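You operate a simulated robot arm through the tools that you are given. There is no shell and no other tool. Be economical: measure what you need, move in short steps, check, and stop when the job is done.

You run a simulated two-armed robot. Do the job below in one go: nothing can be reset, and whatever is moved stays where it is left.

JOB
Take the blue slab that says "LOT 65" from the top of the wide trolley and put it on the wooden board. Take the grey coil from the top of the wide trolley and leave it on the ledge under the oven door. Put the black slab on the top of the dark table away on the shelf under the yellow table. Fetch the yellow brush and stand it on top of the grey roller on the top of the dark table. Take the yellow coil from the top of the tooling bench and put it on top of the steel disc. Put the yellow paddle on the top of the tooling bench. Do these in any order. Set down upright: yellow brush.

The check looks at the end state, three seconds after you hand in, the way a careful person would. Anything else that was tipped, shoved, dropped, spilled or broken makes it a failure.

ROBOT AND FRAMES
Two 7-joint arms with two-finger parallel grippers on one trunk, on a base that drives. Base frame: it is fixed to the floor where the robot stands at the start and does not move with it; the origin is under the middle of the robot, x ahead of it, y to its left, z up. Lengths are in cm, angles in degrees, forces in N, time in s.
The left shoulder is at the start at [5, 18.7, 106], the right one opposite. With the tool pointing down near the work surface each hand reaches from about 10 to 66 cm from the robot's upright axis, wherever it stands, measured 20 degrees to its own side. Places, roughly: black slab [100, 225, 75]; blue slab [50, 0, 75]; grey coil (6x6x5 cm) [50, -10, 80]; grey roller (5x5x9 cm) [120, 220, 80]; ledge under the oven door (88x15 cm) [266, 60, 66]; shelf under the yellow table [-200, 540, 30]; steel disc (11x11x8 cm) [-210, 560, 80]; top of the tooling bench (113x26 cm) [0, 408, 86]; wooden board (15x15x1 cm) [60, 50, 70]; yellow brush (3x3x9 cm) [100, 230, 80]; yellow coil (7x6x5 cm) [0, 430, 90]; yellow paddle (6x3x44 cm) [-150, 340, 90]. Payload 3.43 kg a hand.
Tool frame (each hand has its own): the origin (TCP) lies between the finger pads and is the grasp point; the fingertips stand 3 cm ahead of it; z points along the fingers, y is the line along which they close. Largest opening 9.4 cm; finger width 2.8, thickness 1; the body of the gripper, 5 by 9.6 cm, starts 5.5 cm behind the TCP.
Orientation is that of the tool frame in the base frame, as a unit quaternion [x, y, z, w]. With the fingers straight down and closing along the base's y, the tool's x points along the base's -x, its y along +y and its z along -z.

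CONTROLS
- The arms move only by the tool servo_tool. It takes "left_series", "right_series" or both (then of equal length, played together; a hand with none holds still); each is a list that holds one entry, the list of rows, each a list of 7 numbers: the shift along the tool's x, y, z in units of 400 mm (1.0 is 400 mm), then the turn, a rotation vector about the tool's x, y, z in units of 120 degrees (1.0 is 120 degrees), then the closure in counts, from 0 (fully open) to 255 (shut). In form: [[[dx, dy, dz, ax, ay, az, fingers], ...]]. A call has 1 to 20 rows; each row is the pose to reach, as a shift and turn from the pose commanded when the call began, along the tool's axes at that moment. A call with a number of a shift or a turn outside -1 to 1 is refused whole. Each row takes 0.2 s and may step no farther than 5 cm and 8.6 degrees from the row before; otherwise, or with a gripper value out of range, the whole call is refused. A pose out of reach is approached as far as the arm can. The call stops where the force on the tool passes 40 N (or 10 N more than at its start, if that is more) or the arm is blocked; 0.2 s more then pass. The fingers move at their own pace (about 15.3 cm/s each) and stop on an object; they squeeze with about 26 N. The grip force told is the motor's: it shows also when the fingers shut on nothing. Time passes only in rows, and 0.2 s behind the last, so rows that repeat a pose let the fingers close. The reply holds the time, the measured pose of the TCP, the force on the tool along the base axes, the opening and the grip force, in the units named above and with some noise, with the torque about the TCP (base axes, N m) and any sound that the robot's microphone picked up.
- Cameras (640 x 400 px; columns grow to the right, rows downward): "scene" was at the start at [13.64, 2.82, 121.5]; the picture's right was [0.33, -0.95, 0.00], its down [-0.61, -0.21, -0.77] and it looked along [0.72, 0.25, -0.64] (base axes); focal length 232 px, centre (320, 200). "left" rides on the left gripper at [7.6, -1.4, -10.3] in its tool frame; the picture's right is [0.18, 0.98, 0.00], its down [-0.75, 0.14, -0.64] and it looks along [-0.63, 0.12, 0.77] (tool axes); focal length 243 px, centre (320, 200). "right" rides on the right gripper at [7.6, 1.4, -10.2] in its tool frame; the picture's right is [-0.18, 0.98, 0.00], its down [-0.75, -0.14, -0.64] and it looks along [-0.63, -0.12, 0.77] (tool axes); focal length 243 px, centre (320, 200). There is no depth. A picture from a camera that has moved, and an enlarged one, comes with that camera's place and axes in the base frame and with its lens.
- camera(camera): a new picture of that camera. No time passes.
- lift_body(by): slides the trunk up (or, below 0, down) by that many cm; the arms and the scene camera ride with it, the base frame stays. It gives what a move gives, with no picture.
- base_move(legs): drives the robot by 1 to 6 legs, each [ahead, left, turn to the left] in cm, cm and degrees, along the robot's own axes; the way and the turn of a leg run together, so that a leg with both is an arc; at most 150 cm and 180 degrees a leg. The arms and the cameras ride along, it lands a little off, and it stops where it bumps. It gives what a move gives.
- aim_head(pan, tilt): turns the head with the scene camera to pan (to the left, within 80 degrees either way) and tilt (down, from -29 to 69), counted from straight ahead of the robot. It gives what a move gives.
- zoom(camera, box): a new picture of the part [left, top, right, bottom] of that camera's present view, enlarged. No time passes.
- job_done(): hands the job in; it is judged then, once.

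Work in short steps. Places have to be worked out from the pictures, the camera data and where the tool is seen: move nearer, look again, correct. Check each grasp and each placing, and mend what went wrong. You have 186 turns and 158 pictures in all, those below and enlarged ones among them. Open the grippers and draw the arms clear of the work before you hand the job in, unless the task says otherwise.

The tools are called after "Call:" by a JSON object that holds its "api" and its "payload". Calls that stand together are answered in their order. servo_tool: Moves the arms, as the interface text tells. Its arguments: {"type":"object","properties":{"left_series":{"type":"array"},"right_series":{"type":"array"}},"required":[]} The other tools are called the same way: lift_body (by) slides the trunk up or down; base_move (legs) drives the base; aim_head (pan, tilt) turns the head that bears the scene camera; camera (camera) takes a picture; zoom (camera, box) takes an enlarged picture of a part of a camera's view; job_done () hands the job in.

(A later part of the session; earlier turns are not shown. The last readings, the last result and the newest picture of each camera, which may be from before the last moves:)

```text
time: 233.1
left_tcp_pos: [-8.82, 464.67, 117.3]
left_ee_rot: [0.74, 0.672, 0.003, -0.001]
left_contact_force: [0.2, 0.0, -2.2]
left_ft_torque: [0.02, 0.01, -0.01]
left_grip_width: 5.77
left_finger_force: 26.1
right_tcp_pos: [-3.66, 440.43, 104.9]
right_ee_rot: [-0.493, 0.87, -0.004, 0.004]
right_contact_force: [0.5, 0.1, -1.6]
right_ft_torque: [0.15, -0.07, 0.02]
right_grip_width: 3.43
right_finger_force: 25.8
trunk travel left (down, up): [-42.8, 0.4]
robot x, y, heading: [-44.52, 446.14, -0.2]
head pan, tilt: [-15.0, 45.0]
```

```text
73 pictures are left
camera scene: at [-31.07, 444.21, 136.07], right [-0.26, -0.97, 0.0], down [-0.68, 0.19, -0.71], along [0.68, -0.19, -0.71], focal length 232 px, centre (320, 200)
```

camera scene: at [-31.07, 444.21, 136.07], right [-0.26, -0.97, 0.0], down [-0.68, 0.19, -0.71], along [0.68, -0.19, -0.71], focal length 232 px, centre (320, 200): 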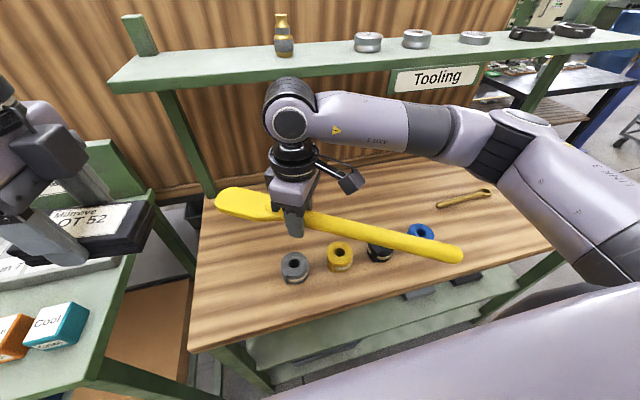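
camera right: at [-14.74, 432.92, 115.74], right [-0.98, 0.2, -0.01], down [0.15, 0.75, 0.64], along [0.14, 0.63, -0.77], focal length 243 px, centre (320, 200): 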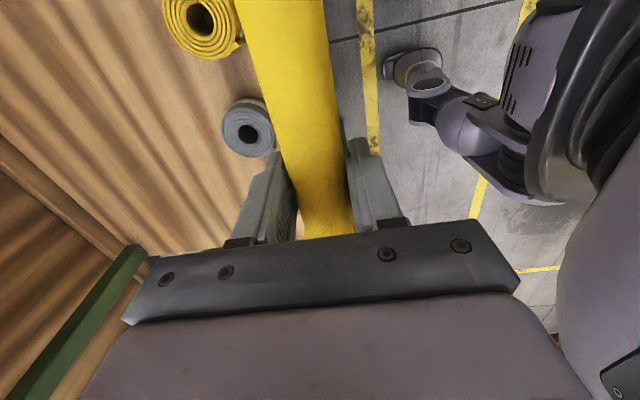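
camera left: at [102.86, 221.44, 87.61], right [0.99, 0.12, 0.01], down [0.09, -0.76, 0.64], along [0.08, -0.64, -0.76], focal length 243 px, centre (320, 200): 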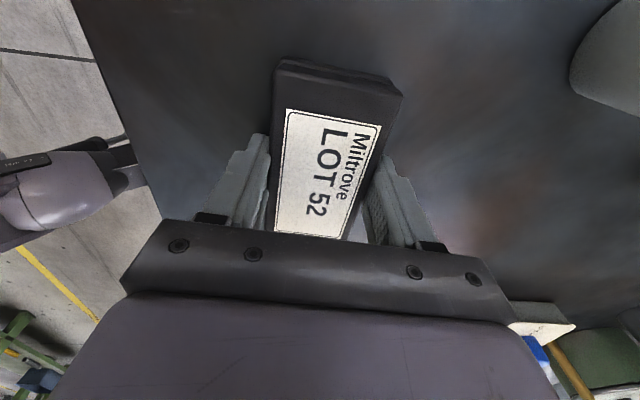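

That works. I continue forward over the strip and then yaw back 15°.

Call:
{"api": "servo_tool", "payload": {"right_series": [[[-0.02, -0.09, 0, 0, 0, 0, 255], [-0.04, -0.18, 0, 0, 0, 0, 255], [-0.065, -0.27, 0, 0, 0, 0, 255], [-0.0885, -0.373, 0, 0, 0, 0, 255], [-0.0885, -0.373, 0, 0, 0, -0.06, 255], [-0.0885, -0.373, 0, 0, 0, -0.125, 255], [-0.0885, -0.373, 0.08, 0, 0, -0.125, 255], [-0.0885, -0.373, 0.15, 0, 0, -0.125, 255], [-0.0885, -0.373, 0.15, 0, 0, -0.125, 255]]]}}

Call:
{"api": "camera", "payload": {"camera": "scene"}}

Call:
{"api": "camera", "payload": {"camera": "right"}}

```text
time: 235.1
left_tcp_pos: [-8.96, 464.52, 117.38]
left_ee_rot: [0.741, 0.672, 0.003, -0.001]
left_contact_force: [-0.3, -1.5, -1.9]
left_ft_torque: [0.04, -0.03, 0.0]
left_grip_width: 5.76
left_finger_force: 26.1
right_tcp_pos: [1.87, 434.54, 103.98]
right_ee_rot: [-0.52, 0.85, -0.078, 0.039]
right_contact_force: [-0.6, -0.1, -1.3]
right_ft_torque: [0.19, -0.08, -0.01]
right_grip_width: 3.4
right_finger_force: 26.2
right hand out of reach, approached as far as the arm can: row 2, 3, 4, 5, 6, 7, 8, 9
trunk travel left (down, up): [-42.8, 0.4]
robot x, y, heading: [-44.55, 446.22, 0.1]
head pan, tilt: [-15.0, 45.0]
```

```text
72 pictures are left
camera scene: at [-31.23, 444.01, 136.08], right [-0.26, -0.96, 0.0], down [-0.68, 0.19, -0.71], along [0.68, -0.18, -0.71], focal length 232 px, centre (320, 200)
```

scene: 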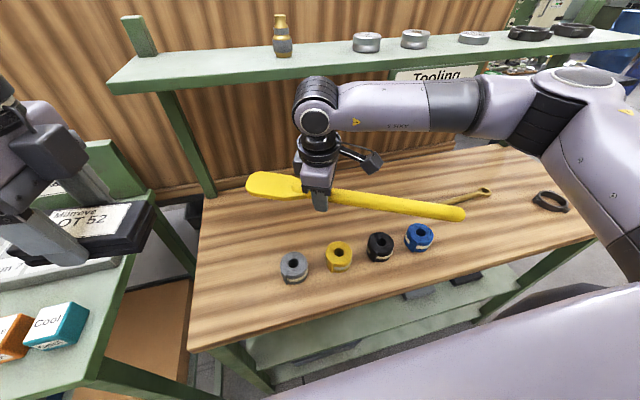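

```text
71 pictures are left
camera right: at [-4.37, 429.39, 113.99], right [-0.78, 0.6, -0.17], down [0.37, 0.67, 0.64], along [0.51, 0.44, -0.74], focal length 243 px, centre (320, 200)
```

right: 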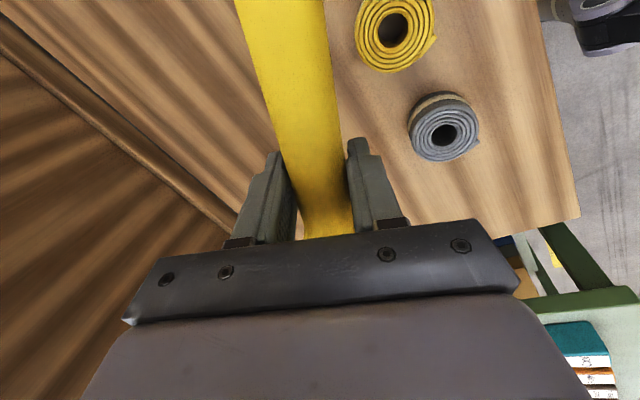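

The paddle is level but the arm is strained at this height relative to the shoulder. I lower the hand 7 cm with the arm and retry forward plus the yaw.

Call:
{"api": "servo_tool", "payload": {"right_series": [[[0, 0, 0.06, 0, 0, 0, 255], [0, 0, 0.12, 0, 0, 0, 255], [0, 0, 0.17, 0, 0, 0, 255], [0, -0.03, 0.17, 0.02, 0, 0, 255], [0, -0.08, 0.17, 0.05, 0, 0, 255], [0, -0.13, 0.17, 0.083, 0, 0, 255], [0, -0.18, 0.17, 0.083, 0, 0, 255], [0, -0.18, 0.17, 0.083, 0, 0, 255]]]}}

Call:
{"api": "camera", "payload": {"camera": "scene"}}

```text
time: 236.9
left_tcp_pos: [-8.78, 464.76, 117.31]
left_ee_rot: [0.74, 0.672, 0.003, -0.001]
left_contact_force: [1.0, 0.0, -1.7]
left_ft_torque: [-0.02, 0.0, 0.0]
left_grip_width: 5.76
left_finger_force: 25.3
right_tcp_pos: [7.68, 431.56, 98.21]
right_ee_rot: [-0.515, 0.84, -0.152, 0.082]
right_contact_force: [-0.2, 0.2, -2.6]
right_ft_torque: [0.14, -0.09, 0.02]
right_grip_width: 3.42
right_finger_force: 26.1
right hand out of reach, approached as far as the arm can: row 7, 8
trunk travel left (down, up): [-42.8, 0.4]
robot x, y, heading: [-44.63, 446.49, -0.2]
head pan, tilt: [-15.0, 45.0]
```

```text
70 pictures are left
camera scene: at [-31.05, 444.21, 136.06], right [-0.26, -0.97, 0.0], down [-0.68, 0.19, -0.71], along [0.68, -0.19, -0.71], focal length 232 px, centre (320, 200)
```

scene: 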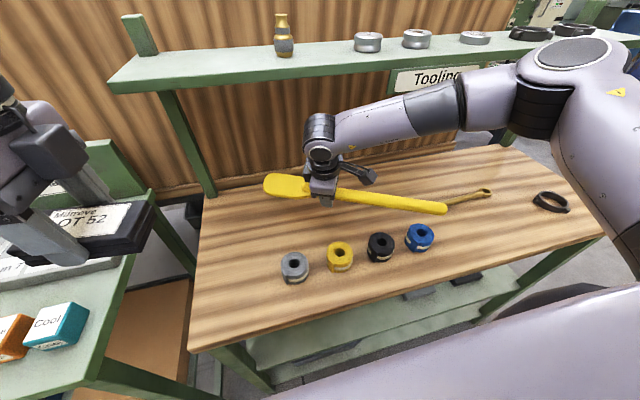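

I tilted the wrong way; the tool is rolled 20°. I level it (about x) and yaw a further 15°.

Call:
{"api": "servo_tool", "payload": {"right_series": [[[0, 0, 0, -0.05, 0, 0, 255], [0, 0, 0, -0.1, 0, 0, 255], [0, 0, 0, -0.167, 0, 0, 255], [0, 0, 0, -0.167, 0, -0.04, 255], [0, 0, 0, -0.167, 0, -0.08, 255], [0, 0, 0, -0.167, 0, -0.12, 255], [0, 0, 0, -0.167, 0, -0.12, 255]]]}}

Call:
{"api": "camera", "payload": {"camera": "scene"}}

```text
time: 238.5
left_tcp_pos: [-8.72, 464.74, 117.22]
left_ee_rot: [0.74, 0.673, 0.002, -0.001]
left_contact_force: [0.9, -0.1, -2.7]
left_ft_torque: [0.01, 0.0, 0.0]
left_grip_width: 5.77
left_finger_force: 25.9
right_tcp_pos: [7.84, 431.61, 98.11]
right_ee_rot: [-0.515, 0.84, -0.152, 0.082]
right_contact_force: [-0.2, -0.8, -3.1]
right_ft_torque: [0.1, -0.07, -0.04]
right_grip_width: 3.43
right_finger_force: 26.3
right hand out of reach, approached as far as the arm can: row 1, 2, 3, 4, 5, 6, 7
trunk travel left (down, up): [-42.8, 0.4]
robot x, y, heading: [-44.63, 445.96, 0.1]
head pan, tilt: [-15.0, 45.0]
```

```text
69 pictures are left
camera scene: at [-31.06, 444.21, 136.06], right [-0.26, -0.97, 0.0], down [-0.68, 0.19, -0.71], along [0.68, -0.19, -0.71], focal length 232 px, centre (320, 200)
```

scene: 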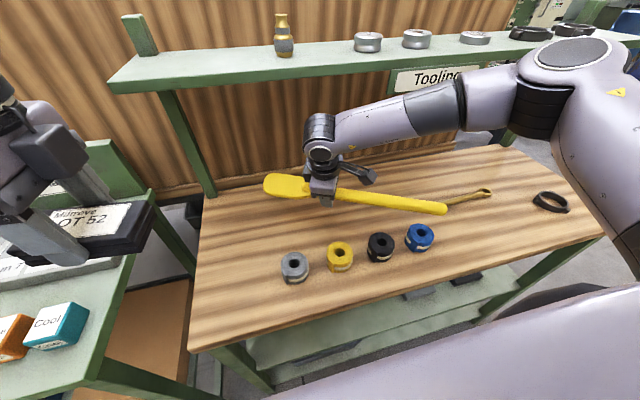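

The wrist is stuck in a strained posture. I raise 2 cm, back the base away from the bench, and then re-posture the arm lower in free air.

Call:
{"api": "servo_tool", "payload": {"right_series": [[[0, 0, -0.03, 0, 0, 0, 255], [0, 0, -0.06, 0, 0, 0, 255], [0, 0, -0.06, 0, 0, 0, 255]]]}}

Call:
{"api": "base_move", "payload": {"legs": [[-36, 0, 0]]}}

Call:
{"api": "servo_tool", "payload": {"right_series": [[[0, 0, 0.08, 0, 0, 0, 255], [0, 0, 0.16, 0, 0, 0, 255], [0, 0, 0.24, 0, 0, 0, 255], [0, 0, 0.32, 0, 0, 0, 255], [0, 0, 0.4, 0, 0, 0, 255], [0, 0, 0.4, -0.06, 0, 0, 255], [0, 0, 0.4, -0.12, 0, 0, 255], [0, 0, 0.4, -0.167, 0, 0, 255], [0, 0, 0.4, -0.167, 0, 0, 255]]]}}

Call:
{"api": "camera", "payload": {"camera": "scene"}}

```text
time: 239.3
left_tcp_pos: [-8.72, 464.82, 117.24]
left_ee_rot: [0.739, 0.673, 0.003, -0.002]
left_contact_force: [0.0, 0.2, -2.8]
left_ft_torque: [-0.01, -0.01, 0.0]
left_grip_width: 5.76
left_finger_force: 25.7
right_tcp_pos: [7.3, 432.02, 100.48]
right_ee_rot: [-0.515, 0.84, -0.152, 0.082]
right_contact_force: [-0.3, -0.4, -2.4]
right_ft_torque: [0.15, -0.06, 0.01]
right_grip_width: 3.44
right_finger_force: 26.3
trunk travel left (down, up): [-42.8, 0.4]
robot x, y, heading: [-44.03, 446.45, -0.4]
head pan, tilt: [-15.0, 45.0]
```

```text
time: 241.6
left_tcp_pos: [-45.23, 464.77, 117.38]
left_ee_rot: [0.742, 0.67, 0.002, -0.001]
left_contact_force: [0.4, 0.1, -3.1]
left_ft_torque: [-0.01, -0.03, -0.02]
left_grip_width: 5.77
left_finger_force: 26.2
right_tcp_pos: [-29.25, 432.0, 100.51]
right_ee_rot: [-0.513, 0.841, -0.152, 0.082]
right_contact_force: [0.1, -0.1, -1.8]
right_ft_torque: [0.14, -0.08, -0.02]
right_grip_width: 3.41
right_finger_force: 26.2
trunk travel left (down, up): [-42.8, 0.4]
robot x, y, heading: [-81.15, 446.55, -0.4]
head pan, tilt: [-15.0, 45.0]
```

```text
time: 243.6
left_tcp_pos: [-45.13, 464.77, 117.27]
left_ee_rot: [0.742, 0.67, 0.002, 0.0]
left_contact_force: [-0.2, -0.2, -1.6]
left_ft_torque: [0.01, 0.02, 0.0]
left_grip_width: 5.77
left_finger_force: 26.0
right_tcp_pos: [-32.6, 427.0, 89.47]
right_ee_rot: [-0.516, 0.848, -0.108, 0.055]
right_contact_force: [0.1, 0.4, -2.3]
right_ft_torque: [0.14, -0.07, -0.01]
right_grip_width: 3.44
right_finger_force: 26.1
right hand out of reach, approached as far as the arm can: row 3, 4, 5, 6, 7, 8, 9
trunk travel left (down, up): [-42.8, 0.4]
robot x, y, heading: [-80.75, 446.09, -0.3]
head pan, tilt: [-15.0, 45.0]
```

```text
68 pictures are left
camera scene: at [-67.53, 444.33, 136.07], right [-0.27, -0.96, 0.0], down [-0.68, 0.19, -0.71], along [0.68, -0.19, -0.71], focal length 232 px, centre (320, 200)
```

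scene: 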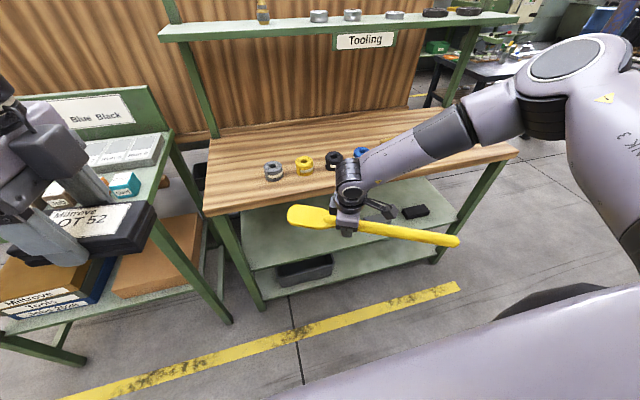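

Likely the wrist is in the flipped branch, with freedom the other way. I test yawing the other direction (+60°) in this clear spot.

Call:
{"api": "servo_tool", "payload": {"right_series": [[[0, 0, 0, 0, 0, 0.065, 255], [0, 0, 0, 0, 0, 0.13, 255], [0, 0, 0, 0, 0, 0.195, 255], [0, 0, 0, 0, 0, 0.26, 255], [0, 0, 0, 0, 0, 0.325, 255], [0, 0, 0, 0, 0, 0.39, 255], [0, 0, 0, 0, 0, 0.45, 255], [0, 0, 0, 0, 0, 0.45, 255]]]}}

Call:
{"api": "camera", "payload": {"camera": "scene"}}

```text
time: 245.4
left_tcp_pos: [-45.2, 464.73, 117.24]
left_ee_rot: [0.742, 0.671, 0.003, -0.001]
left_contact_force: [-0.3, -0.2, -2.2]
left_ft_torque: [-0.01, -0.01, -0.02]
left_grip_width: 5.76
left_finger_force: 25.8
right_tcp_pos: [-32.62, 427.37, 89.34]
right_ee_rot: [-0.073, 0.99, -0.071, 0.097]
right_contact_force: [0.1, 0.7, -1.4]
right_ft_torque: [0.01, -0.11, 0.01]
right_grip_width: 3.43
right_finger_force: 26.2
trunk travel left (down, up): [-42.8, 0.4]
robot x, y, heading: [-80.87, 446.32, -0.4]
head pan, tilt: [-15.0, 45.0]
```

```text
67 pictures are left
camera scene: at [-67.53, 444.36, 136.07], right [-0.27, -0.96, 0.0], down [-0.68, 0.19, -0.71], along [0.68, -0.19, -0.71], focal length 232 px, centre (320, 200)
```

scene: 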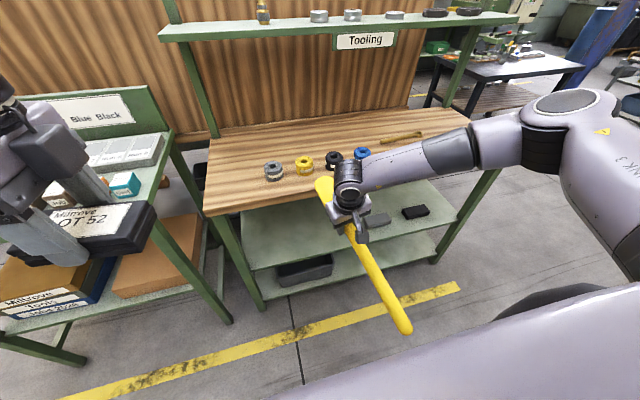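

It follows freely. I level the tool first.

Call:
{"api": "servo_tool", "payload": {"right_series": [[[0, 0, 0, -0.037, 0.044, 0, 255], [0, 0, 0, -0.074, 0.088, 0, 255], [0, -0.0, -0.05, -0.074, 0.088, 0, 255], [0, 0, -0.1, -0.074, 0.088, 0, 255], [0, 0, -0.15, -0.074, 0.088, 0, 255], [0, 0, -0.15, -0.074, 0.088, 0, 255]]]}}

```text
time: 246.8
left_tcp_pos: [-45.06, 464.89, 117.36]
left_ee_rot: [0.742, 0.671, 0.002, -0.001]
left_contact_force: [-0.3, -1.2, -2.2]
left_ft_torque: [0.0, 0.0, 0.01]
left_grip_width: 5.76
left_finger_force: 25.9
right_tcp_pos: [-33.85, 428.25, 95.1]
right_ee_rot: [-0.075, 0.997, -0.001, -0.001]
right_contact_force: [0.1, 0.4, -2.1]
right_ft_torque: [0.03, -0.11, -0.01]
right_grip_width: 3.43
right_finger_force: 25.8
trunk travel left (down, up): [-42.8, 0.4]
robot x, y, heading: [-80.85, 446.84, -0.7]
head pan, tilt: [-15.0, 45.0]
```

Level now. I yaw on another 98° so the handle points left and the paddle lies along y.

Call:
{"api": "servo_tool", "payload": {"right_series": [[[0, 0, 0, 0, 0, 0.068, 255], [0, 0, 0, 0, 0, 0.136, 255], [0, 0, 0, 0, 0, 0.204, 255], [0, 0, 0, 0, 0, 0.272, 255], [0, 0, 0, 0, 0, 0.34, 255], [0, 0, 0, 0, 0, 0.408, 255], [0, 0, 0, 0, 0, 0.476, 255], [0, 0, 0, 0, 0, 0.544, 255], [0, 0, 0, 0, 0, 0.612, 255], [0, 0, 0, 0, 0, 0.68, 255], [0, 0, 0, 0, 0, 0.748, 255], [0, 0, 0, 0, 0, 0.816, 255], [0, 0, 0, 0, 0, 0.816, 255]]]}}

Call:
{"api": "camera", "payload": {"camera": "scene"}}

```text
time: 249.6
left_tcp_pos: [-45.08, 464.87, 117.3]
left_ee_rot: [0.741, 0.671, 0.002, -0.001]
left_contact_force: [-0.6, 0.2, -2.5]
left_ft_torque: [-0.01, 0.02, -0.02]
left_grip_width: 5.75
left_finger_force: 26.5
right_tcp_pos: [-33.8, 428.18, 95.18]
right_ee_rot: [0.704, 0.71, -0.001, 0.0]
right_contact_force: [-0.5, -0.5, -1.8]
right_ft_torque: [-0.16, 0.0, -0.01]
right_grip_width: 3.42
right_finger_force: 26.3
trunk travel left (down, up): [-42.8, 0.4]
robot x, y, heading: [-80.99, 446.59, -0.4]
head pan, tilt: [-15.0, 45.0]
```

```text
66 pictures are left
camera scene: at [-67.53, 444.36, 136.07], right [-0.27, -0.96, 0.0], down [-0.68, 0.19, -0.71], along [0.68, -0.19, -0.71], focal length 232 px, centre (320, 200)
```

scene: 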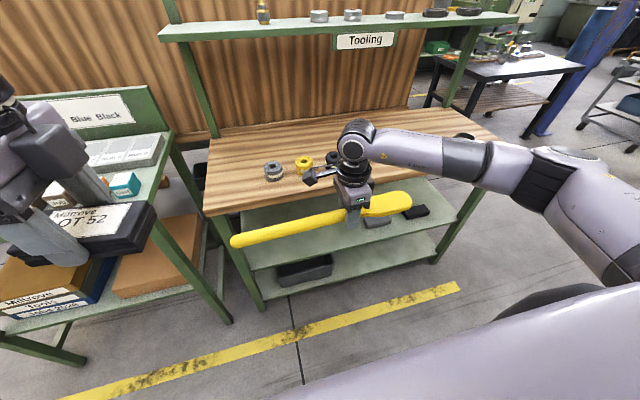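

Paddle now along y with the handle to the left. I raise it, drive forward again and extend over the bench.

Call:
{"api": "servo_tool", "payload": {"right_series": [[[0, 0, -0.06, 0, 0, 0, 255], [0, 0, -0.12, 0, 0, 0, 255], [0, 0, -0.17, 0, 0, 0, 255], [0, 0, -0.17, 0, 0, 0, 255]]]}}

Call:
{"api": "base_move", "payload": {"legs": [[34, 0, 0]]}}

Call:
{"api": "servo_tool", "payload": {"right_series": [[[0, 0.05, 0, 0, 0, 0, 255], [0, 0.1, 0, 0, 0, 0, 255], [0, 0.17, 0, 0, 0, 0, 255], [0, 0.17, 0, 0, 0, 0, 255]]]}}

Call:
{"api": "camera", "payload": {"camera": "scene"}}

Call:
{"api": "camera", "payload": {"camera": "right"}}

```text
time: 250.6
left_tcp_pos: [-45.07, 464.81, 117.36]
left_ee_rot: [0.742, 0.671, 0.003, -0.001]
left_contact_force: [0.0, 0.2, -1.1]
left_ft_torque: [0.0, 0.0, 0.04]
left_grip_width: 5.78
left_finger_force: 25.3
right_tcp_pos: [-33.62, 428.16, 101.9]
right_ee_rot: [0.703, 0.711, -0.001, 0.0]
right_contact_force: [-0.7, -0.4, -1.2]
right_ft_torque: [-0.1, -0.03, 0.01]
right_grip_width: 3.39
right_finger_force: 26.4
trunk travel left (down, up): [-42.8, 0.4]
robot x, y, heading: [-81.41, 446.58, -0.6]
head pan, tilt: [-15.0, 45.0]
```

```text
time: 252.8
left_tcp_pos: [-11.55, 464.58, 117.31]
left_ee_rot: [0.741, 0.671, 0.002, -0.002]
left_contact_force: [0.1, -0.3, -1.6]
left_ft_torque: [0.02, 0.02, 0.01]
left_grip_width: 5.79
left_finger_force: 25.8
right_tcp_pos: [0.11, 427.97, 101.84]
right_ee_rot: [0.702, 0.712, -0.001, 0.0]
right_contact_force: [0.6, 0.6, -2.5]
right_ft_torque: [-0.15, 0.02, 0.03]
right_grip_width: 3.44
right_finger_force: 25.9
trunk travel left (down, up): [-42.8, 0.4]
robot x, y, heading: [-47.43, 446.25, -0.3]
head pan, tilt: [-15.0, 45.0]
```

```text
time: 253.8
left_tcp_pos: [-11.56, 464.5, 117.32]
left_ee_rot: [0.741, 0.672, 0.002, -0.002]
left_contact_force: [0.8, 0.7, -3.0]
left_ft_torque: [0.0, -0.04, -0.02]
left_grip_width: 5.78
left_finger_force: 25.6
right_tcp_pos: [6.87, 428.28, 101.92]
right_ee_rot: [0.702, 0.712, -0.002, 0.0]
right_contact_force: [0.8, -0.1, -1.6]
right_ft_torque: [-0.15, -0.03, -0.02]
right_grip_width: 3.41
right_finger_force: 26.0
trunk travel left (down, up): [-42.8, 0.4]
robot x, y, heading: [-47.25, 446.31, -0.4]
head pan, tilt: [-15.0, 45.0]
```

```text
65 pictures are left
camera scene: at [-33.87, 444.13, 136.07], right [-0.26, -0.96, 0.0], down [-0.68, 0.19, -0.71], along [0.68, -0.19, -0.71], focal length 232 px, centre (320, 200)
```

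scene: 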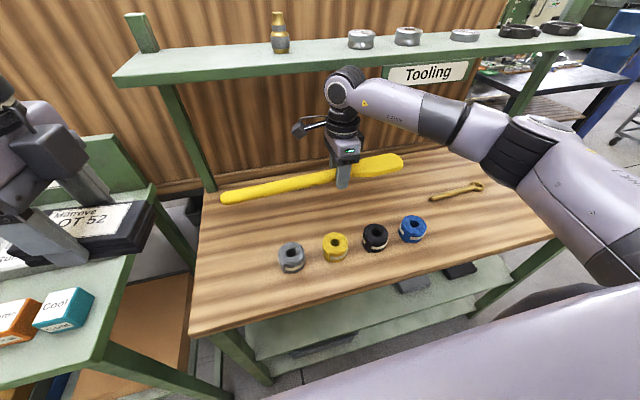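

```text
64 pictures are left
camera right: at [8.21, 435.99, 112.2], right [0.99, -0.17, 0.0], down [-0.13, -0.75, 0.64], along [-0.11, -0.63, -0.77], focal length 243 px, centre (320, 200)
```

right: 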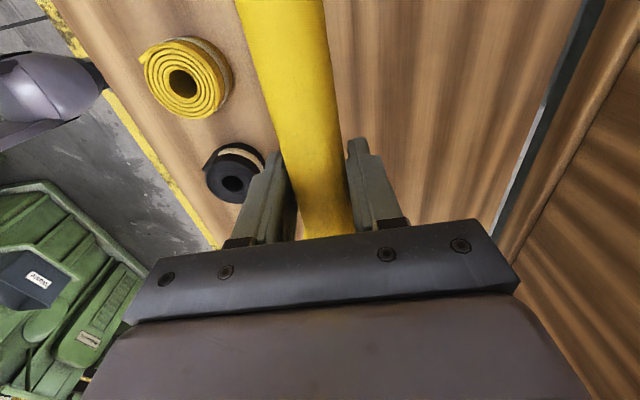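

Clear of coils. I lower the paddle onto the bench.

Call:
{"api": "servo_tool", "payload": {"right_series": [[[0, 0, 0.08, 0, 0, 0, 255], [0, 0, 0.16, 0, 0, 0, 255], [0, 0, 0.23, 0, 0, 0, 255], [0, 0, 0.28, 0, 0, 0, 255], [0, 0, 0.3, 0, 0, 0, 255], [0, 0, 0.31, 0, 0, 0, 255], [0, 0, 0.32, 0, 0, 0, 255], [0, 0, 0.33, 0, 0, 0, 255], [0, 0, 0.34, 0, 0, 0, 255]]]}}

Call:
{"api": "zoom", "payload": {"camera": "scene", "box": [190, 110, 490, 300]}}

```text
time: 255.8
left_tcp_pos: [-11.87, 464.54, 117.51]
left_ee_rot: [0.742, 0.67, 0.003, 0.001]
left_contact_force: [0.5, -0.1, -3.0]
left_ft_torque: [-0.01, 0.0, 0.03]
left_grip_width: 5.76
left_finger_force: 25.9
right_tcp_pos: [6.82, 428.06, 88.98]
right_ee_rot: [0.703, 0.711, 0.004, 0.004]
right_contact_force: [-3.4, -7.3, 38.5]
right_ft_torque: [0.32, 1.04, 0.48]
right_grip_width: 3.44
right_finger_force: 26.3
trunk travel left (down, up): [-42.8, 0.4]
robot x, y, heading: [-47.49, 446.43, -0.5]
head pan, tilt: [-15.0, 45.0]
```

```text
2.11 times, centred on (340, 205) of scene
camera zoom: at [-34.26, 444.18, 136.19], right [-0.27, -0.96, 0.0], down [-0.68, 0.19, -0.71], along [0.68, -0.19, -0.7], focal length 489 px, centre (278, 190)
```

zoom: 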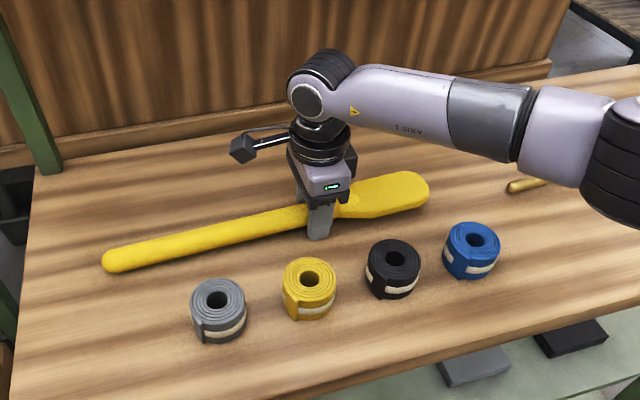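

Contact (38 N up) at TCP 89.0. I ease off slightly, release and rise.

Call:
{"api": "servo_tool", "payload": {"right_series": [[[0, 0, -0.015, 0, 0, 0, 255], [0, 0, -0.015, 0, 0, 0, 0], [0, 0, -0.015, 0, 0, 0, 0], [0, 0, -0.08, 0, 0, 0, 0], [0, 0, -0.18, 0, 0, 0, 0], [0, 0, -0.28, 0, 0, 0, 0], [0, 0, -0.28, 0, 0, 0, 0]]]}}

Call:
{"api": "camera", "payload": {"camera": "scene"}}

Call:
{"api": "camera", "payload": {"camera": "right"}}

```text
time: 257.4
left_tcp_pos: [-11.57, 464.7, 117.3]
left_ee_rot: [0.741, 0.672, 0.003, -0.001]
left_contact_force: [-0.3, 0.7, -2.1]
left_ft_torque: [0.0, 0.03, 0.01]
left_grip_width: 5.78
left_finger_force: 26.2
right_tcp_pos: [6.89, 428.22, 99.76]
right_ee_rot: [0.703, 0.712, -0.001, 0.0]
right_contact_force: [-0.8, -0.4, 0.2]
right_ft_torque: [0.04, 0.01, -0.03]
right_grip_width: 9.39
right_finger_force: 0.0
trunk travel left (down, up): [-42.8, 0.4]
robot x, y, heading: [-47.05, 446.24, -0.5]
head pan, tilt: [-15.0, 45.0]
```

```text
62 pictures are left
camera scene: at [-33.84, 444.14, 136.06], right [-0.26, -0.96, 0.0], down [-0.68, 0.19, -0.71], along [0.68, -0.19, -0.71], focal length 232 px, centre (320, 200)
```

scene: 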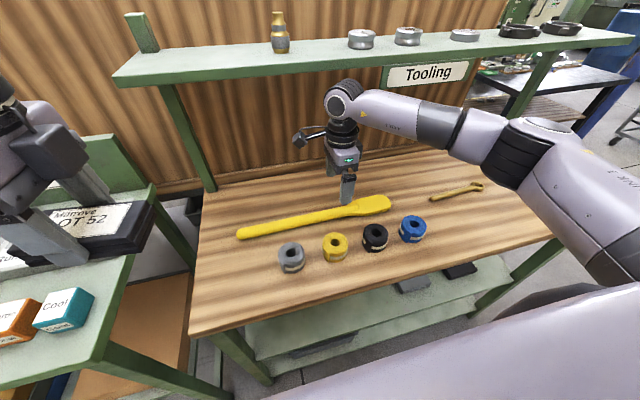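

```text
61 pictures are left
camera right: at [8.27, 436.0, 110.0], right [0.99, -0.17, 0.0], down [-0.13, -0.75, 0.64], along [-0.11, -0.63, -0.77], focal length 243 px, centre (320, 200)
```

right: 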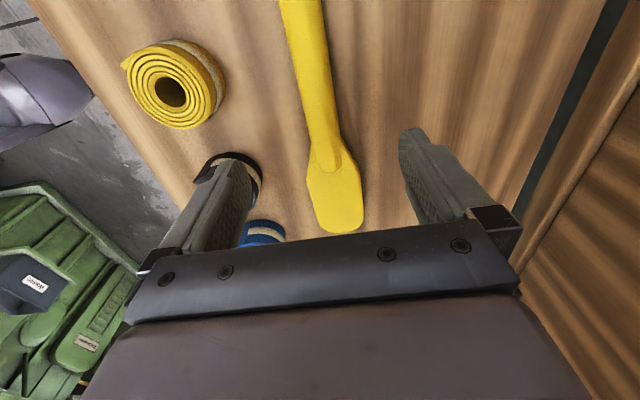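

The paddle lies flat on the bench. Next the yellow coil at about (-4.1, 432.3): I move the right hand above it.

Call:
{"api": "servo_tool", "payload": {"right_series": [[[0.03, -0.09, 0, 0, 0, 0, 0], [0.07, -0.18, 0, 0, 0, 0, 0], [0.1025, -0.275, 0, 0, 0, 0, 0], [0.1025, -0.275, 0.06, 0, 0, 0, 0], [0.1025, -0.275, 0.06, 0, 0, 0, 0]]]}}

Call:
{"api": "camera", "payload": {"camera": "right"}}

Call:
{"api": "zoom", "payload": {"camera": "scene", "box": [230, 150, 450, 300]}}

```text
time: 258.6
left_tcp_pos: [-11.63, 464.58, 117.41]
left_ee_rot: [0.741, 0.672, 0.003, -0.002]
left_contact_force: [0.9, 0.4, -1.9]
left_ft_torque: [-0.02, 0.01, -0.05]
left_grip_width: 5.76
left_finger_force: 26.3
right_tcp_pos: [-4.14, 432.06, 97.16]
right_ee_rot: [0.702, 0.712, -0.001, 0.001]
right_contact_force: [0.1, 0.0, -0.5]
right_ft_torque: [0.0, 0.03, 0.0]
right_grip_width: 9.42
right_finger_force: 0.1
trunk travel left (down, up): [-42.8, 0.4]
robot x, y, heading: [-47.45, 446.17, -0.2]
head pan, tilt: [-15.0, 45.0]
```

```text
60 pictures are left
camera right: at [-2.95, 439.85, 107.56], right [0.99, -0.17, 0.0], down [-0.13, -0.75, 0.64], along [-0.11, -0.63, -0.77], focal length 243 px, centre (320, 200)
```

right: 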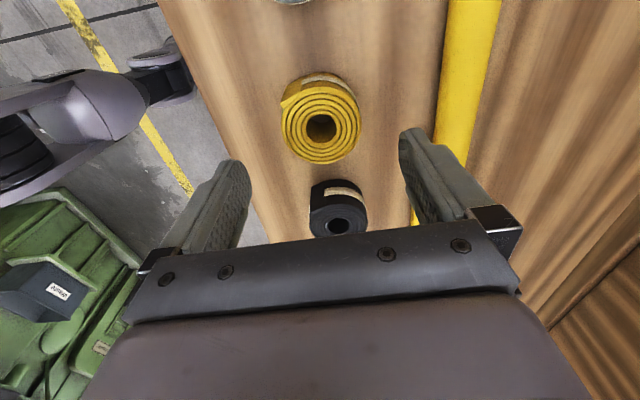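

```text
2.67 times, centred on (340, 225) of scene
camera zoom: at [-33.88, 444.16, 136.07], right [-0.26, -0.96, 0.0], down [-0.68, 0.19, -0.71], along [0.68, -0.19, -0.71], focal length 619 px, centre (267, 133)
```

zoom: 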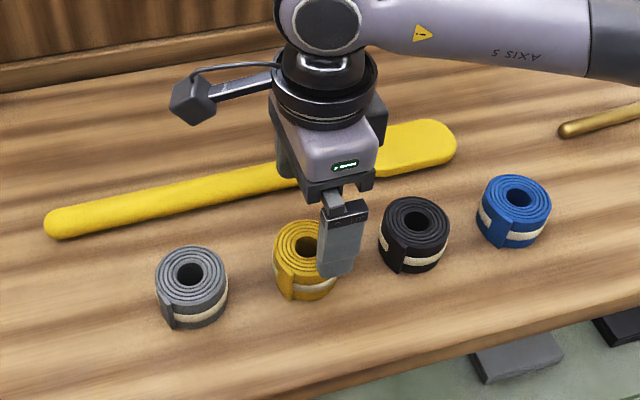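

Centred to within 0.7 cm. I adjust, descend to z≈89.3 and close.

Call:
{"api": "servo_tool", "payload": {"right_series": [[[0.015, 0, 0.04, 0, 0, 0, 0], [0.015, 0, 0.1, 0, 0, 0, 0], [0.015, 0, 0.15, 0, 0, 0, 0], [0.015, 0, 0.18, 0, 0, 0, 0], [0.015, 0, 0.195, 0, 0, 0, 0], [0.015, 0, 0.195, 0, 0, 0, 0], [0.015, 0, 0.195, 0, 0, 0, 255], [0.015, 0, 0.195, 0, 0, 0, 255], [0.015, 0, 0.195, 0, 0, 0, 255]]]}}

Call:
{"api": "camera", "payload": {"camera": "right"}}

```text
time: 260.6
left_tcp_pos: [-11.48, 464.61, 117.38]
left_ee_rot: [0.741, 0.672, 0.003, -0.001]
left_contact_force: [0.4, -0.5, -1.9]
left_ft_torque: [0.03, 0.03, -0.04]
left_grip_width: 5.78
left_finger_force: 26.3
right_tcp_pos: [-4.18, 432.59, 89.43]
right_ee_rot: [0.702, 0.712, -0.001, 0.0]
right_contact_force: [1.6, 0.0, 0.4]
right_ft_torque: [-0.07, 0.01, -0.01]
right_grip_width: 6.18
right_finger_force: 25.7
trunk travel left (down, up): [-42.8, 0.4]
robot x, y, heading: [-46.85, 446.49, -0.4]
head pan, tilt: [-15.0, 45.0]
```

```text
58 pictures are left
camera right: at [-2.98, 440.35, 99.71], right [0.99, -0.17, 0.0], down [-0.13, -0.75, 0.64], along [-0.11, -0.63, -0.77], focal length 243 px, centre (320, 200)
```

right: 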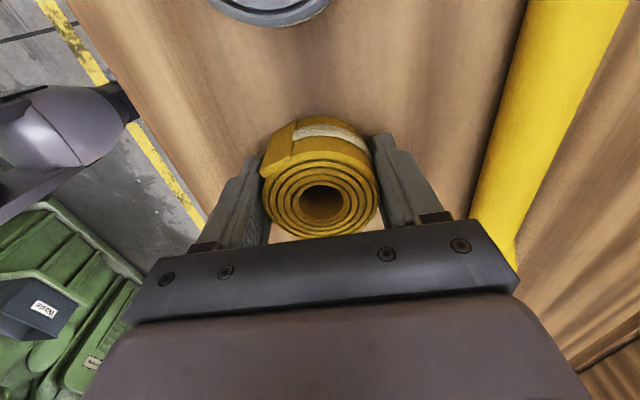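

Coil held (6.18 cm). I lift, back away from the bench, and look toward the yellow table.

Call:
{"api": "servo_tool", "payload": {"right_series": [[[0, 0, -0.04, 0, 0, 0, 255], [0, 0, -0.12, 0, 0, 0, 255], [0, 0, -0.22, 0, 0, 0, 255], [0, 0, -0.32, 0, 0, 0, 255], [0, 0, -0.36, 0, 0, 0, 255]]]}}

Call:
{"api": "base_move", "payload": {"legs": [[-30, 0, 0]]}}

Call:
{"api": "aim_head", "payload": {"pan": 80, "tilt": 20}}

Call:
{"api": "camera", "payload": {"camera": "scene"}}

```text
time: 261.8
left_tcp_pos: [-11.54, 464.66, 117.35]
left_ee_rot: [0.741, 0.672, 0.002, -0.001]
left_contact_force: [0.5, -0.7, -2.2]
left_ft_torque: [0.0, 0.02, -0.01]
left_grip_width: 5.74
left_finger_force: 25.7
right_tcp_pos: [-4.23, 432.75, 103.78]
right_ee_rot: [0.702, 0.712, -0.002, -0.001]
right_contact_force: [-0.2, 0.6, -1.1]
right_ft_torque: [-0.03, -0.01, -0.01]
right_grip_width: 6.16
right_finger_force: 26.3
trunk travel left (down, up): [-42.8, 0.4]
robot x, y, heading: [-47.56, 446.29, -0.4]
head pan, tilt: [-15.0, 45.0]
```

```text
time: 263.9
left_tcp_pos: [-41.67, 465.03, 117.5]
left_ee_rot: [0.74, 0.673, 0.003, -0.002]
left_contact_force: [-1.1, 0.3, -1.8]
left_ft_torque: [0.0, -0.01, 0.0]
left_grip_width: 5.76
left_finger_force: 25.5
right_tcp_pos: [-34.1, 433.11, 103.85]
right_ee_rot: [0.701, 0.713, -0.001, 0.0]
right_contact_force: [0.3, -0.1, -1.7]
right_ft_torque: [0.01, 0.01, 0.04]
right_grip_width: 6.14
right_finger_force: 26.3
trunk travel left (down, up): [-42.8, 0.4]
robot x, y, heading: [-77.4, 445.84, 0.1]
head pan, tilt: [-15.0, 45.0]
```

```text
time: 265.6
left_tcp_pos: [-41.6, 464.94, 117.26]
left_ee_rot: [0.74, 0.673, 0.003, -0.001]
left_contact_force: [0.5, -0.7, -1.3]
left_ft_torque: [0.01, 0.01, -0.02]
left_grip_width: 5.75
left_finger_force: 25.8
right_tcp_pos: [-34.17, 433.0, 103.92]
right_ee_rot: [0.7, 0.714, -0.001, -0.001]
right_contact_force: [-0.4, 0.1, -1.8]
right_ft_torque: [0.01, 0.0, 0.03]
right_grip_width: 6.16
right_finger_force: 26.1
trunk travel left (down, up): [-42.8, 0.4]
robot x, y, heading: [-77.22, 446.58, -0.3]
head pan, tilt: [80.0, 20.0]
```

```text
57 pictures are left
camera scene: at [-70.09, 455.61, 139.93], right [0.98, -0.18, 0.0], down [-0.06, -0.34, -0.94], along [0.17, 0.93, -0.34], focal length 232 px, centre (320, 200)
```

scene: 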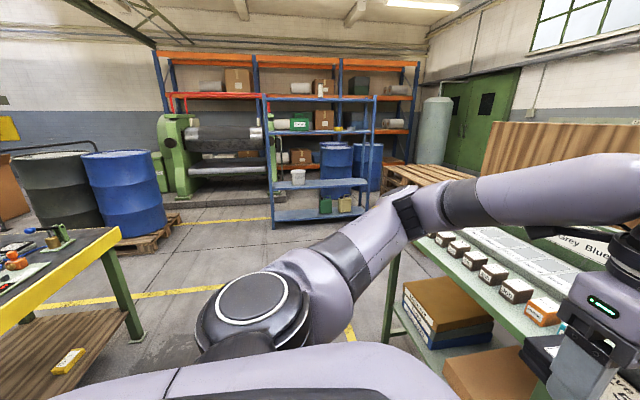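

The yellow-edged table's east edge is at x≈-163, y up to ~600, with a wooden shelf underneath. I turn 180° and drive toward it.

Call:
{"api": "base_move", "payload": {"legs": [[-8, 0, 0], [0, 0, 90], [0, 0, 90]]}}

Call:
{"api": "aim_head", "payload": {"pan": -35, "tilt": 30}}

Call:
{"api": "camera", "payload": {"camera": "scene"}}

```text
time: 274.3
left_tcp_pos: [-121.19, 428.08, 117.33]
left_ee_rot: [-0.672, 0.741, -0.001, -0.003]
left_contact_force: [0.5, 0.1, -2.2]
left_ft_torque: [0.01, 0.0, 0.01]
left_grip_width: 5.77
left_finger_force: 25.9
right_tcp_pos: [-128.43, 459.96, 103.75]
right_ee_rot: [0.712, -0.702, -0.001, -0.001]
right_contact_force: [-0.1, 0.1, -1.2]
right_ft_torque: [0.0, 0.0, 0.01]
right_grip_width: 6.16
right_finger_force: 26.1
trunk travel left (down, up): [-42.8, 0.4]
robot x, y, heading: [-85.25, 446.46, 179.3]
head pan, tilt: [80.0, 20.0]
```

```text
time: 276.2
left_tcp_pos: [-121.3, 428.16, 117.33]
left_ee_rot: [-0.67, 0.742, -0.001, -0.002]
left_contact_force: [-0.2, 0.3, -1.4]
left_ft_torque: [0.01, -0.03, -0.03]
left_grip_width: 5.78
left_finger_force: 25.6
right_tcp_pos: [-128.48, 459.9, 103.74]
right_ee_rot: [0.712, -0.702, 0.0, -0.001]
right_contact_force: [-0.2, 0.1, -2.0]
right_ft_torque: [-0.01, 0.0, -0.01]
right_grip_width: 6.17
right_finger_force: 26.3
trunk travel left (down, up): [-42.8, 0.4]
robot x, y, heading: [-84.96, 446.1, 179.5]
head pan, tilt: [-35.0, 30.0]
```

```text
56 pictures are left
camera scene: at [-98.85, 451.73, 138.33], right [0.58, 0.82, 0.0], down [0.41, -0.29, -0.87], along [-0.71, 0.5, -0.5], focal length 232 px, centre (320, 200)
```

scene: 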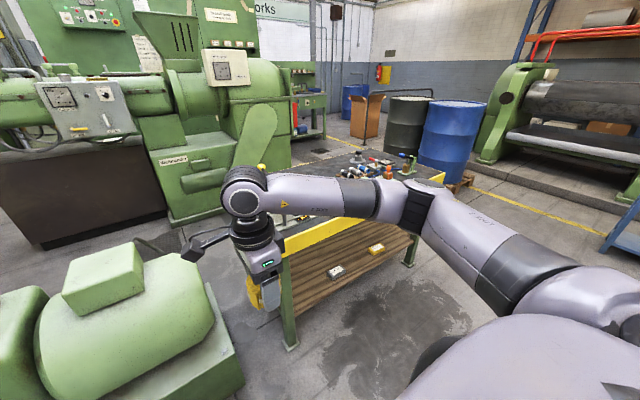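

The table's front legs are at (-169, 480) and (-169, 592). I slide right to y≈545 and look at the table top and shelf.

Call:
{"api": "base_move", "payload": {"legs": [[0, -98, 0.5]]}}

Call:
{"api": "aim_head", "payload": {"pan": 0, "tilt": 35}}

Call:
{"api": "camera", "payload": {"camera": "scene"}}

```text
time: 285.0
left_tcp_pos: [-120.59, 524.54, 117.25]
left_ee_rot: [-0.674, 0.739, -0.001, -0.003]
left_contact_force: [0.3, 0.3, -1.9]
left_ft_torque: [0.0, 0.01, -0.01]
left_grip_width: 5.74
left_finger_force: 25.8
right_tcp_pos: [-128.29, 556.32, 103.79]
right_ee_rot: [0.714, -0.7, 0.0, -0.002]
right_contact_force: [-0.4, -0.3, -1.4]
right_ft_torque: [-0.01, 0.03, 0.01]
right_grip_width: 6.1
right_finger_force: 26.0
trunk travel left (down, up): [-42.8, 0.4]
robot x, y, heading: [-84.94, 542.88, 179.8]
head pan, tilt: [-35.0, 30.0]
```

```text
time: 286.0
left_tcp_pos: [-120.69, 524.59, 117.33]
left_ee_rot: [-0.674, 0.739, -0.001, -0.003]
left_contact_force: [-0.4, -0.5, -1.8]
left_ft_torque: [-0.02, -0.02, 0.0]
left_grip_width: 5.76
left_finger_force: 25.8
right_tcp_pos: [-128.24, 556.36, 103.74]
right_ee_rot: [0.713, -0.701, -0.001, -0.002]
right_contact_force: [-0.3, 0.2, -0.7]
right_ft_torque: [0.01, 0.01, 0.0]
right_grip_width: 6.11
right_finger_force: 25.8
trunk travel left (down, up): [-42.8, 0.4]
robot x, y, heading: [-84.93, 542.82, 180.1]
head pan, tilt: [0.0, 35.0]
```

```text
55 pictures are left
camera scene: at [-99.9, 543.13, 137.55], right [0.0, 1.0, 0.0], down [0.57, 0.0, -0.82], along [-0.82, 0.0, -0.57], focal length 232 px, centre (320, 200)
```

scene: 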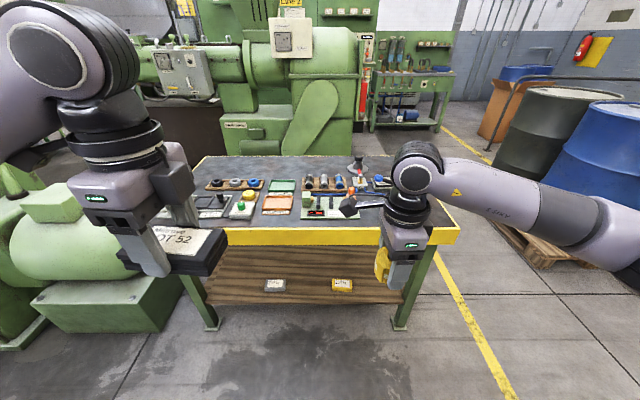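

I zoom on the table top to find the steel disc and free space.

Call:
{"api": "zoom", "payload": {"camera": "scene", "box": [190, 130, 470, 310]}}

```text
2.22 times, centred on (330, 220) of scene
camera zoom: at [-99.9, 543.13, 137.55], right [0.0, 1.0, 0.0], down [0.57, 0.0, -0.82], along [-0.82, 0.0, -0.57], focal length 516 px, centre (298, 156)
```

zoom: 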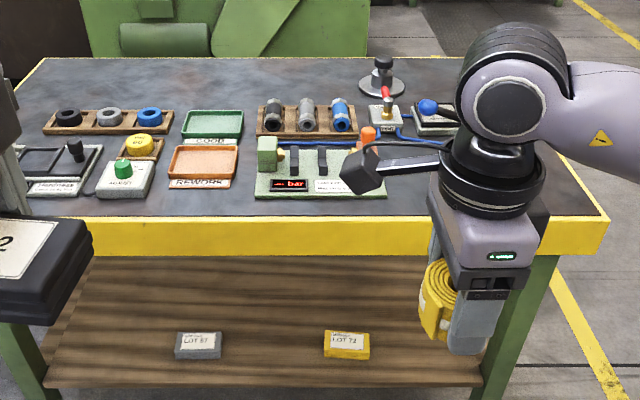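

Call:
{"api": "zoom", "payload": {"camera": "scene", "box": [330, 145, 390, 185]}}

```text
10.00 times, centred on (360, 165) of scene
camera zoom: at [-99.9, 543.13, 137.55], right [0.0, 1.0, 0.0], down [0.57, 0.0, -0.82], along [-0.82, 0.0, -0.57], focal length 2321 px, centre (-80, 550)
```

zoom: 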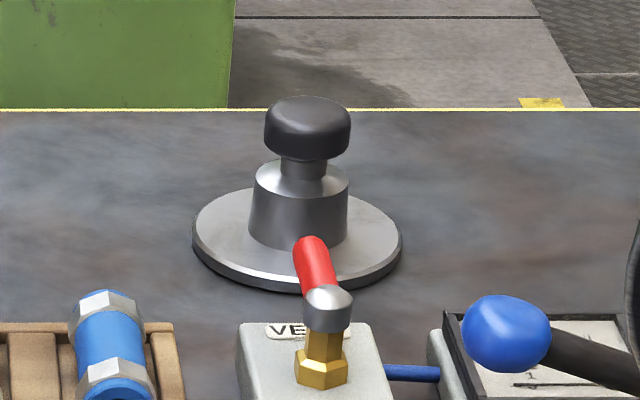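

The "steel disc" is a flanged disc with a black knob at about (-215.5, 564), too far from this side. I approach from the table's north end: go to (-85, 640), then (-190, 640), then turn to face -y.

Call:
{"api": "base_move", "payload": {"legs": [[0, -100, 0], [104, 0, 0]]}}

Call:
{"api": "aim_head", "payload": {"pan": 40, "tilt": 35}}

Call:
{"api": "camera", "payload": {"camera": "scene"}}

```text
time: 300.1
left_tcp_pos: [-224.77, 625.56, 117.18]
left_ee_rot: [-0.673, 0.74, 0.0, -0.001]
left_contact_force: [0.2, 0.7, -2.0]
left_ft_torque: [-0.04, 0.03, 0.04]
left_grip_width: 5.74
left_finger_force: 25.9
right_tcp_pos: [-232.25, 657.43, 103.97]
right_ee_rot: [0.714, -0.7, 0.0, -0.001]
right_contact_force: [-0.2, -0.5, -0.6]
right_ft_torque: [0.03, -0.03, 0.0]
right_grip_width: 6.07
right_finger_force: 25.8
trunk travel left (down, up): [-42.8, 0.4]
robot x, y, heading: [-189.12, 644.08, 179.7]
head pan, tilt: [0.0, 35.0]
```

```text
time: 301.2
left_tcp_pos: [-224.71, 625.58, 117.26]
left_ee_rot: [-0.673, 0.74, -0.002, -0.002]
left_contact_force: [0.7, -0.3, -2.5]
left_ft_torque: [-0.01, 0.03, -0.05]
left_grip_width: 5.74
left_finger_force: 26.0
right_tcp_pos: [-232.28, 657.32, 103.8]
right_ee_rot: [0.713, -0.701, 0.0, -0.001]
right_contact_force: [0.6, -0.4, -0.6]
right_ft_torque: [0.0, -0.01, -0.02]
right_grip_width: 6.07
right_finger_force: 25.9
trunk travel left (down, up): [-42.8, 0.4]
robot x, y, heading: [-188.98, 644.09, 179.7]
head pan, tilt: [40.0, 35.0]
```

```text
52 pictures are left
camera scene: at [-201.9, 638.44, 137.55], right [-0.64, 0.77, 0.0], down [0.44, 0.37, -0.82], along [-0.63, -0.52, -0.57], focal length 232 px, centre (320, 200)
```

scene: 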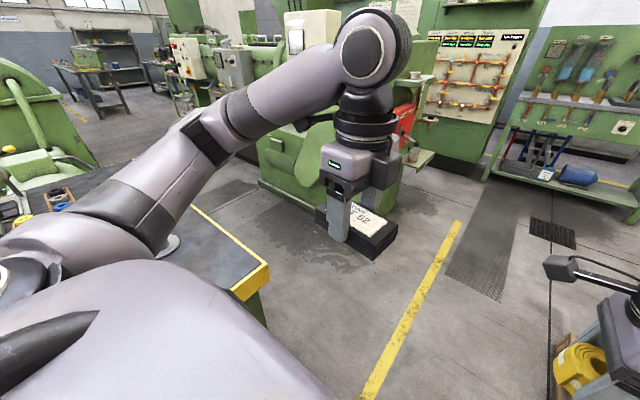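

There is ample floor on the table's west side, which puts the disc only ~54 cm from the robot. I go around to (-281, 644), turn to face +x, and slide down to y≈583.

Call:
{"api": "base_move", "payload": {"legs": [[92, 0, 0], [0, 0, 90], [0, 0, 90], [0, -30, 0]]}}

Call:
{"api": "aim_head", "payload": {"pan": -25, "tilt": 40}}

Call:
{"api": "camera", "payload": {"camera": "scene"}}

```text
time: 316.5
left_tcp_pos: [-243.94, 632.61, 117.25]
left_ee_rot: [0.732, 0.681, 0.002, -0.001]
left_contact_force: [0.2, -0.2, -2.0]
left_ft_torque: [-0.02, 0.03, 0.02]
left_grip_width: 5.76
left_finger_force: 26.1
right_tcp_pos: [-235.71, 600.94, 103.83]
right_ee_rot: [0.693, 0.721, -0.001, 0.0]
right_contact_force: [1.0, 0.2, -1.2]
right_ft_torque: [0.0, -0.01, 0.0]
right_grip_width: 6.09
right_finger_force: 26.3
trunk travel left (down, up): [-42.8, 0.4]
robot x, y, heading: [-279.34, 613.32, 1.3]
head pan, tilt: [40.0, 35.0]
```

```text
time: 317.9
left_tcp_pos: [-243.91, 632.75, 117.28]
left_ee_rot: [0.732, 0.682, 0.002, -0.001]
left_contact_force: [-0.4, -0.4, -2.4]
left_ft_torque: [0.03, 0.01, 0.01]
left_grip_width: 5.76
left_finger_force: 26.5
right_tcp_pos: [-235.59, 601.07, 103.8]
right_ee_rot: [0.693, 0.721, -0.001, 0.0]
right_contact_force: [0.0, 0.3, -1.2]
right_ft_torque: [-0.03, 0.03, -0.03]
right_grip_width: 6.08
right_finger_force: 26.4
trunk travel left (down, up): [-42.8, 0.4]
robot x, y, heading: [-279.11, 613.6, 0.7]
head pan, tilt: [-25.0, 40.0]
```

```text
51 pictures are left
camera scene: at [-265.77, 610.1, 136.79], right [-0.4, -0.92, 0.0], down [-0.59, 0.26, -0.77], along [0.7, -0.31, -0.64], focal length 232 px, centre (320, 200)
```

scene: 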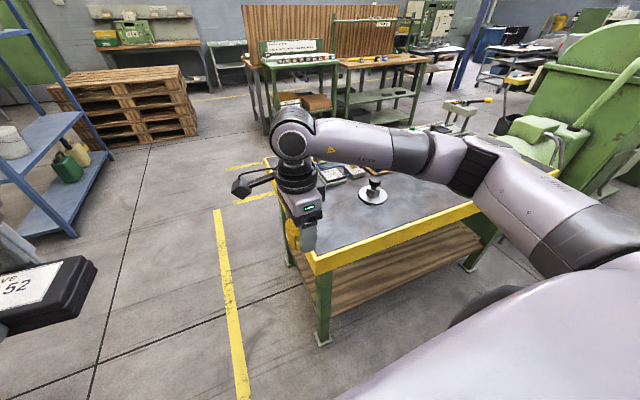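

From here the disc's knob is at about (-209.7, 562.9), top z≈87.5. I slide right 32 cm and move in a bit.

Call:
{"api": "base_move", "payload": {"legs": [[0, -32, -0.7], [10, 0, 0]]}}

Call:
{"api": "camera", "payload": {"camera": "scene"}}

Call:
{"api": "zoom", "payload": {"camera": "scene", "box": [280, 120, 440, 220]}}

```text
time: 322.0
left_tcp_pos: [-233.26, 600.24, 117.31]
left_ee_rot: [0.738, 0.675, 0.001, -0.002]
left_contact_force: [0.1, -0.4, -2.2]
left_ft_torque: [0.03, 0.0, 0.03]
left_grip_width: 5.75
left_finger_force: 26.3
right_tcp_pos: [-225.58, 568.4, 103.65]
right_ee_rot: [0.698, 0.716, -0.001, 0.0]
right_contact_force: [-0.2, -0.4, -1.6]
right_ft_torque: [0.02, 0.01, 0.0]
right_grip_width: 6.09
right_finger_force: 25.7
trunk travel left (down, up): [-42.8, 0.4]
robot x, y, heading: [-269.09, 581.64, 0.3]
head pan, tilt: [-25.0, 40.0]
```

```text
50 pictures are left
camera scene: at [-255.45, 578.07, 136.78], right [-0.42, -0.91, 0.0], down [-0.58, 0.27, -0.77], along [0.69, -0.32, -0.64], focal length 232 px, centre (320, 200)
```

scene: 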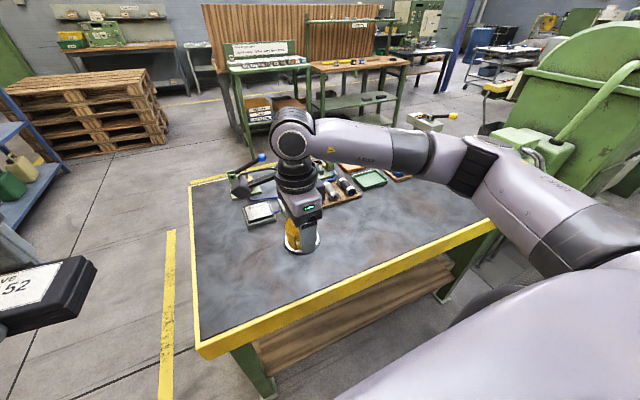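

```text
4.00 times, centred on (360, 170) of scene
camera zoom: at [-255.45, 578.07, 136.78], right [-0.42, -0.91, 0.0], down [-0.58, 0.27, -0.77], along [0.69, -0.32, -0.64], focal length 928 px, centre (160, 320)
```

zoom: 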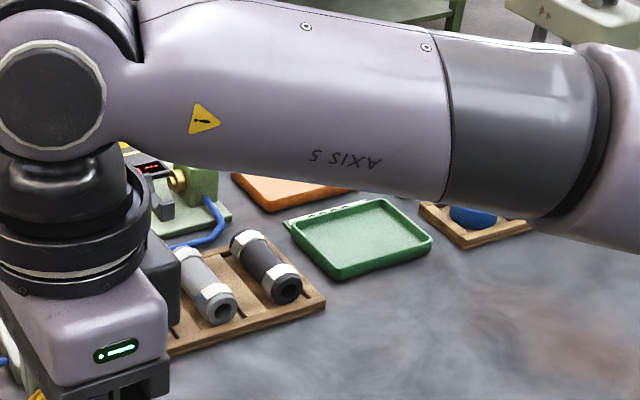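

The disc is behind the hand in this view; use the right hand camera.

Call:
{"api": "camera", "payload": {"camera": "right"}}

```text
48 pictures are left
camera right: at [-224.28, 576.24, 114.1], right [0.99, -0.16, 0.0], down [-0.12, -0.76, 0.64], along [-0.1, -0.64, -0.77], focal length 243 px, centre (320, 200)
```

right: 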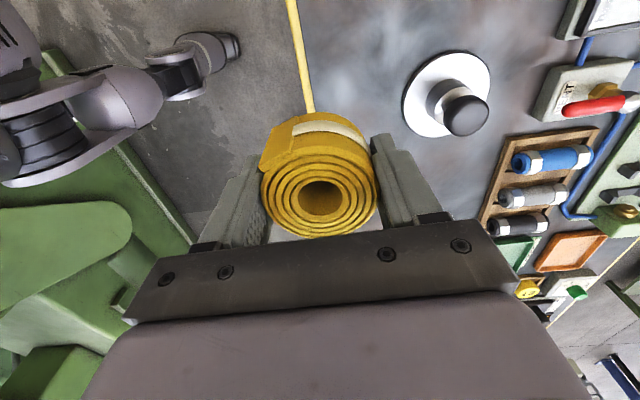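

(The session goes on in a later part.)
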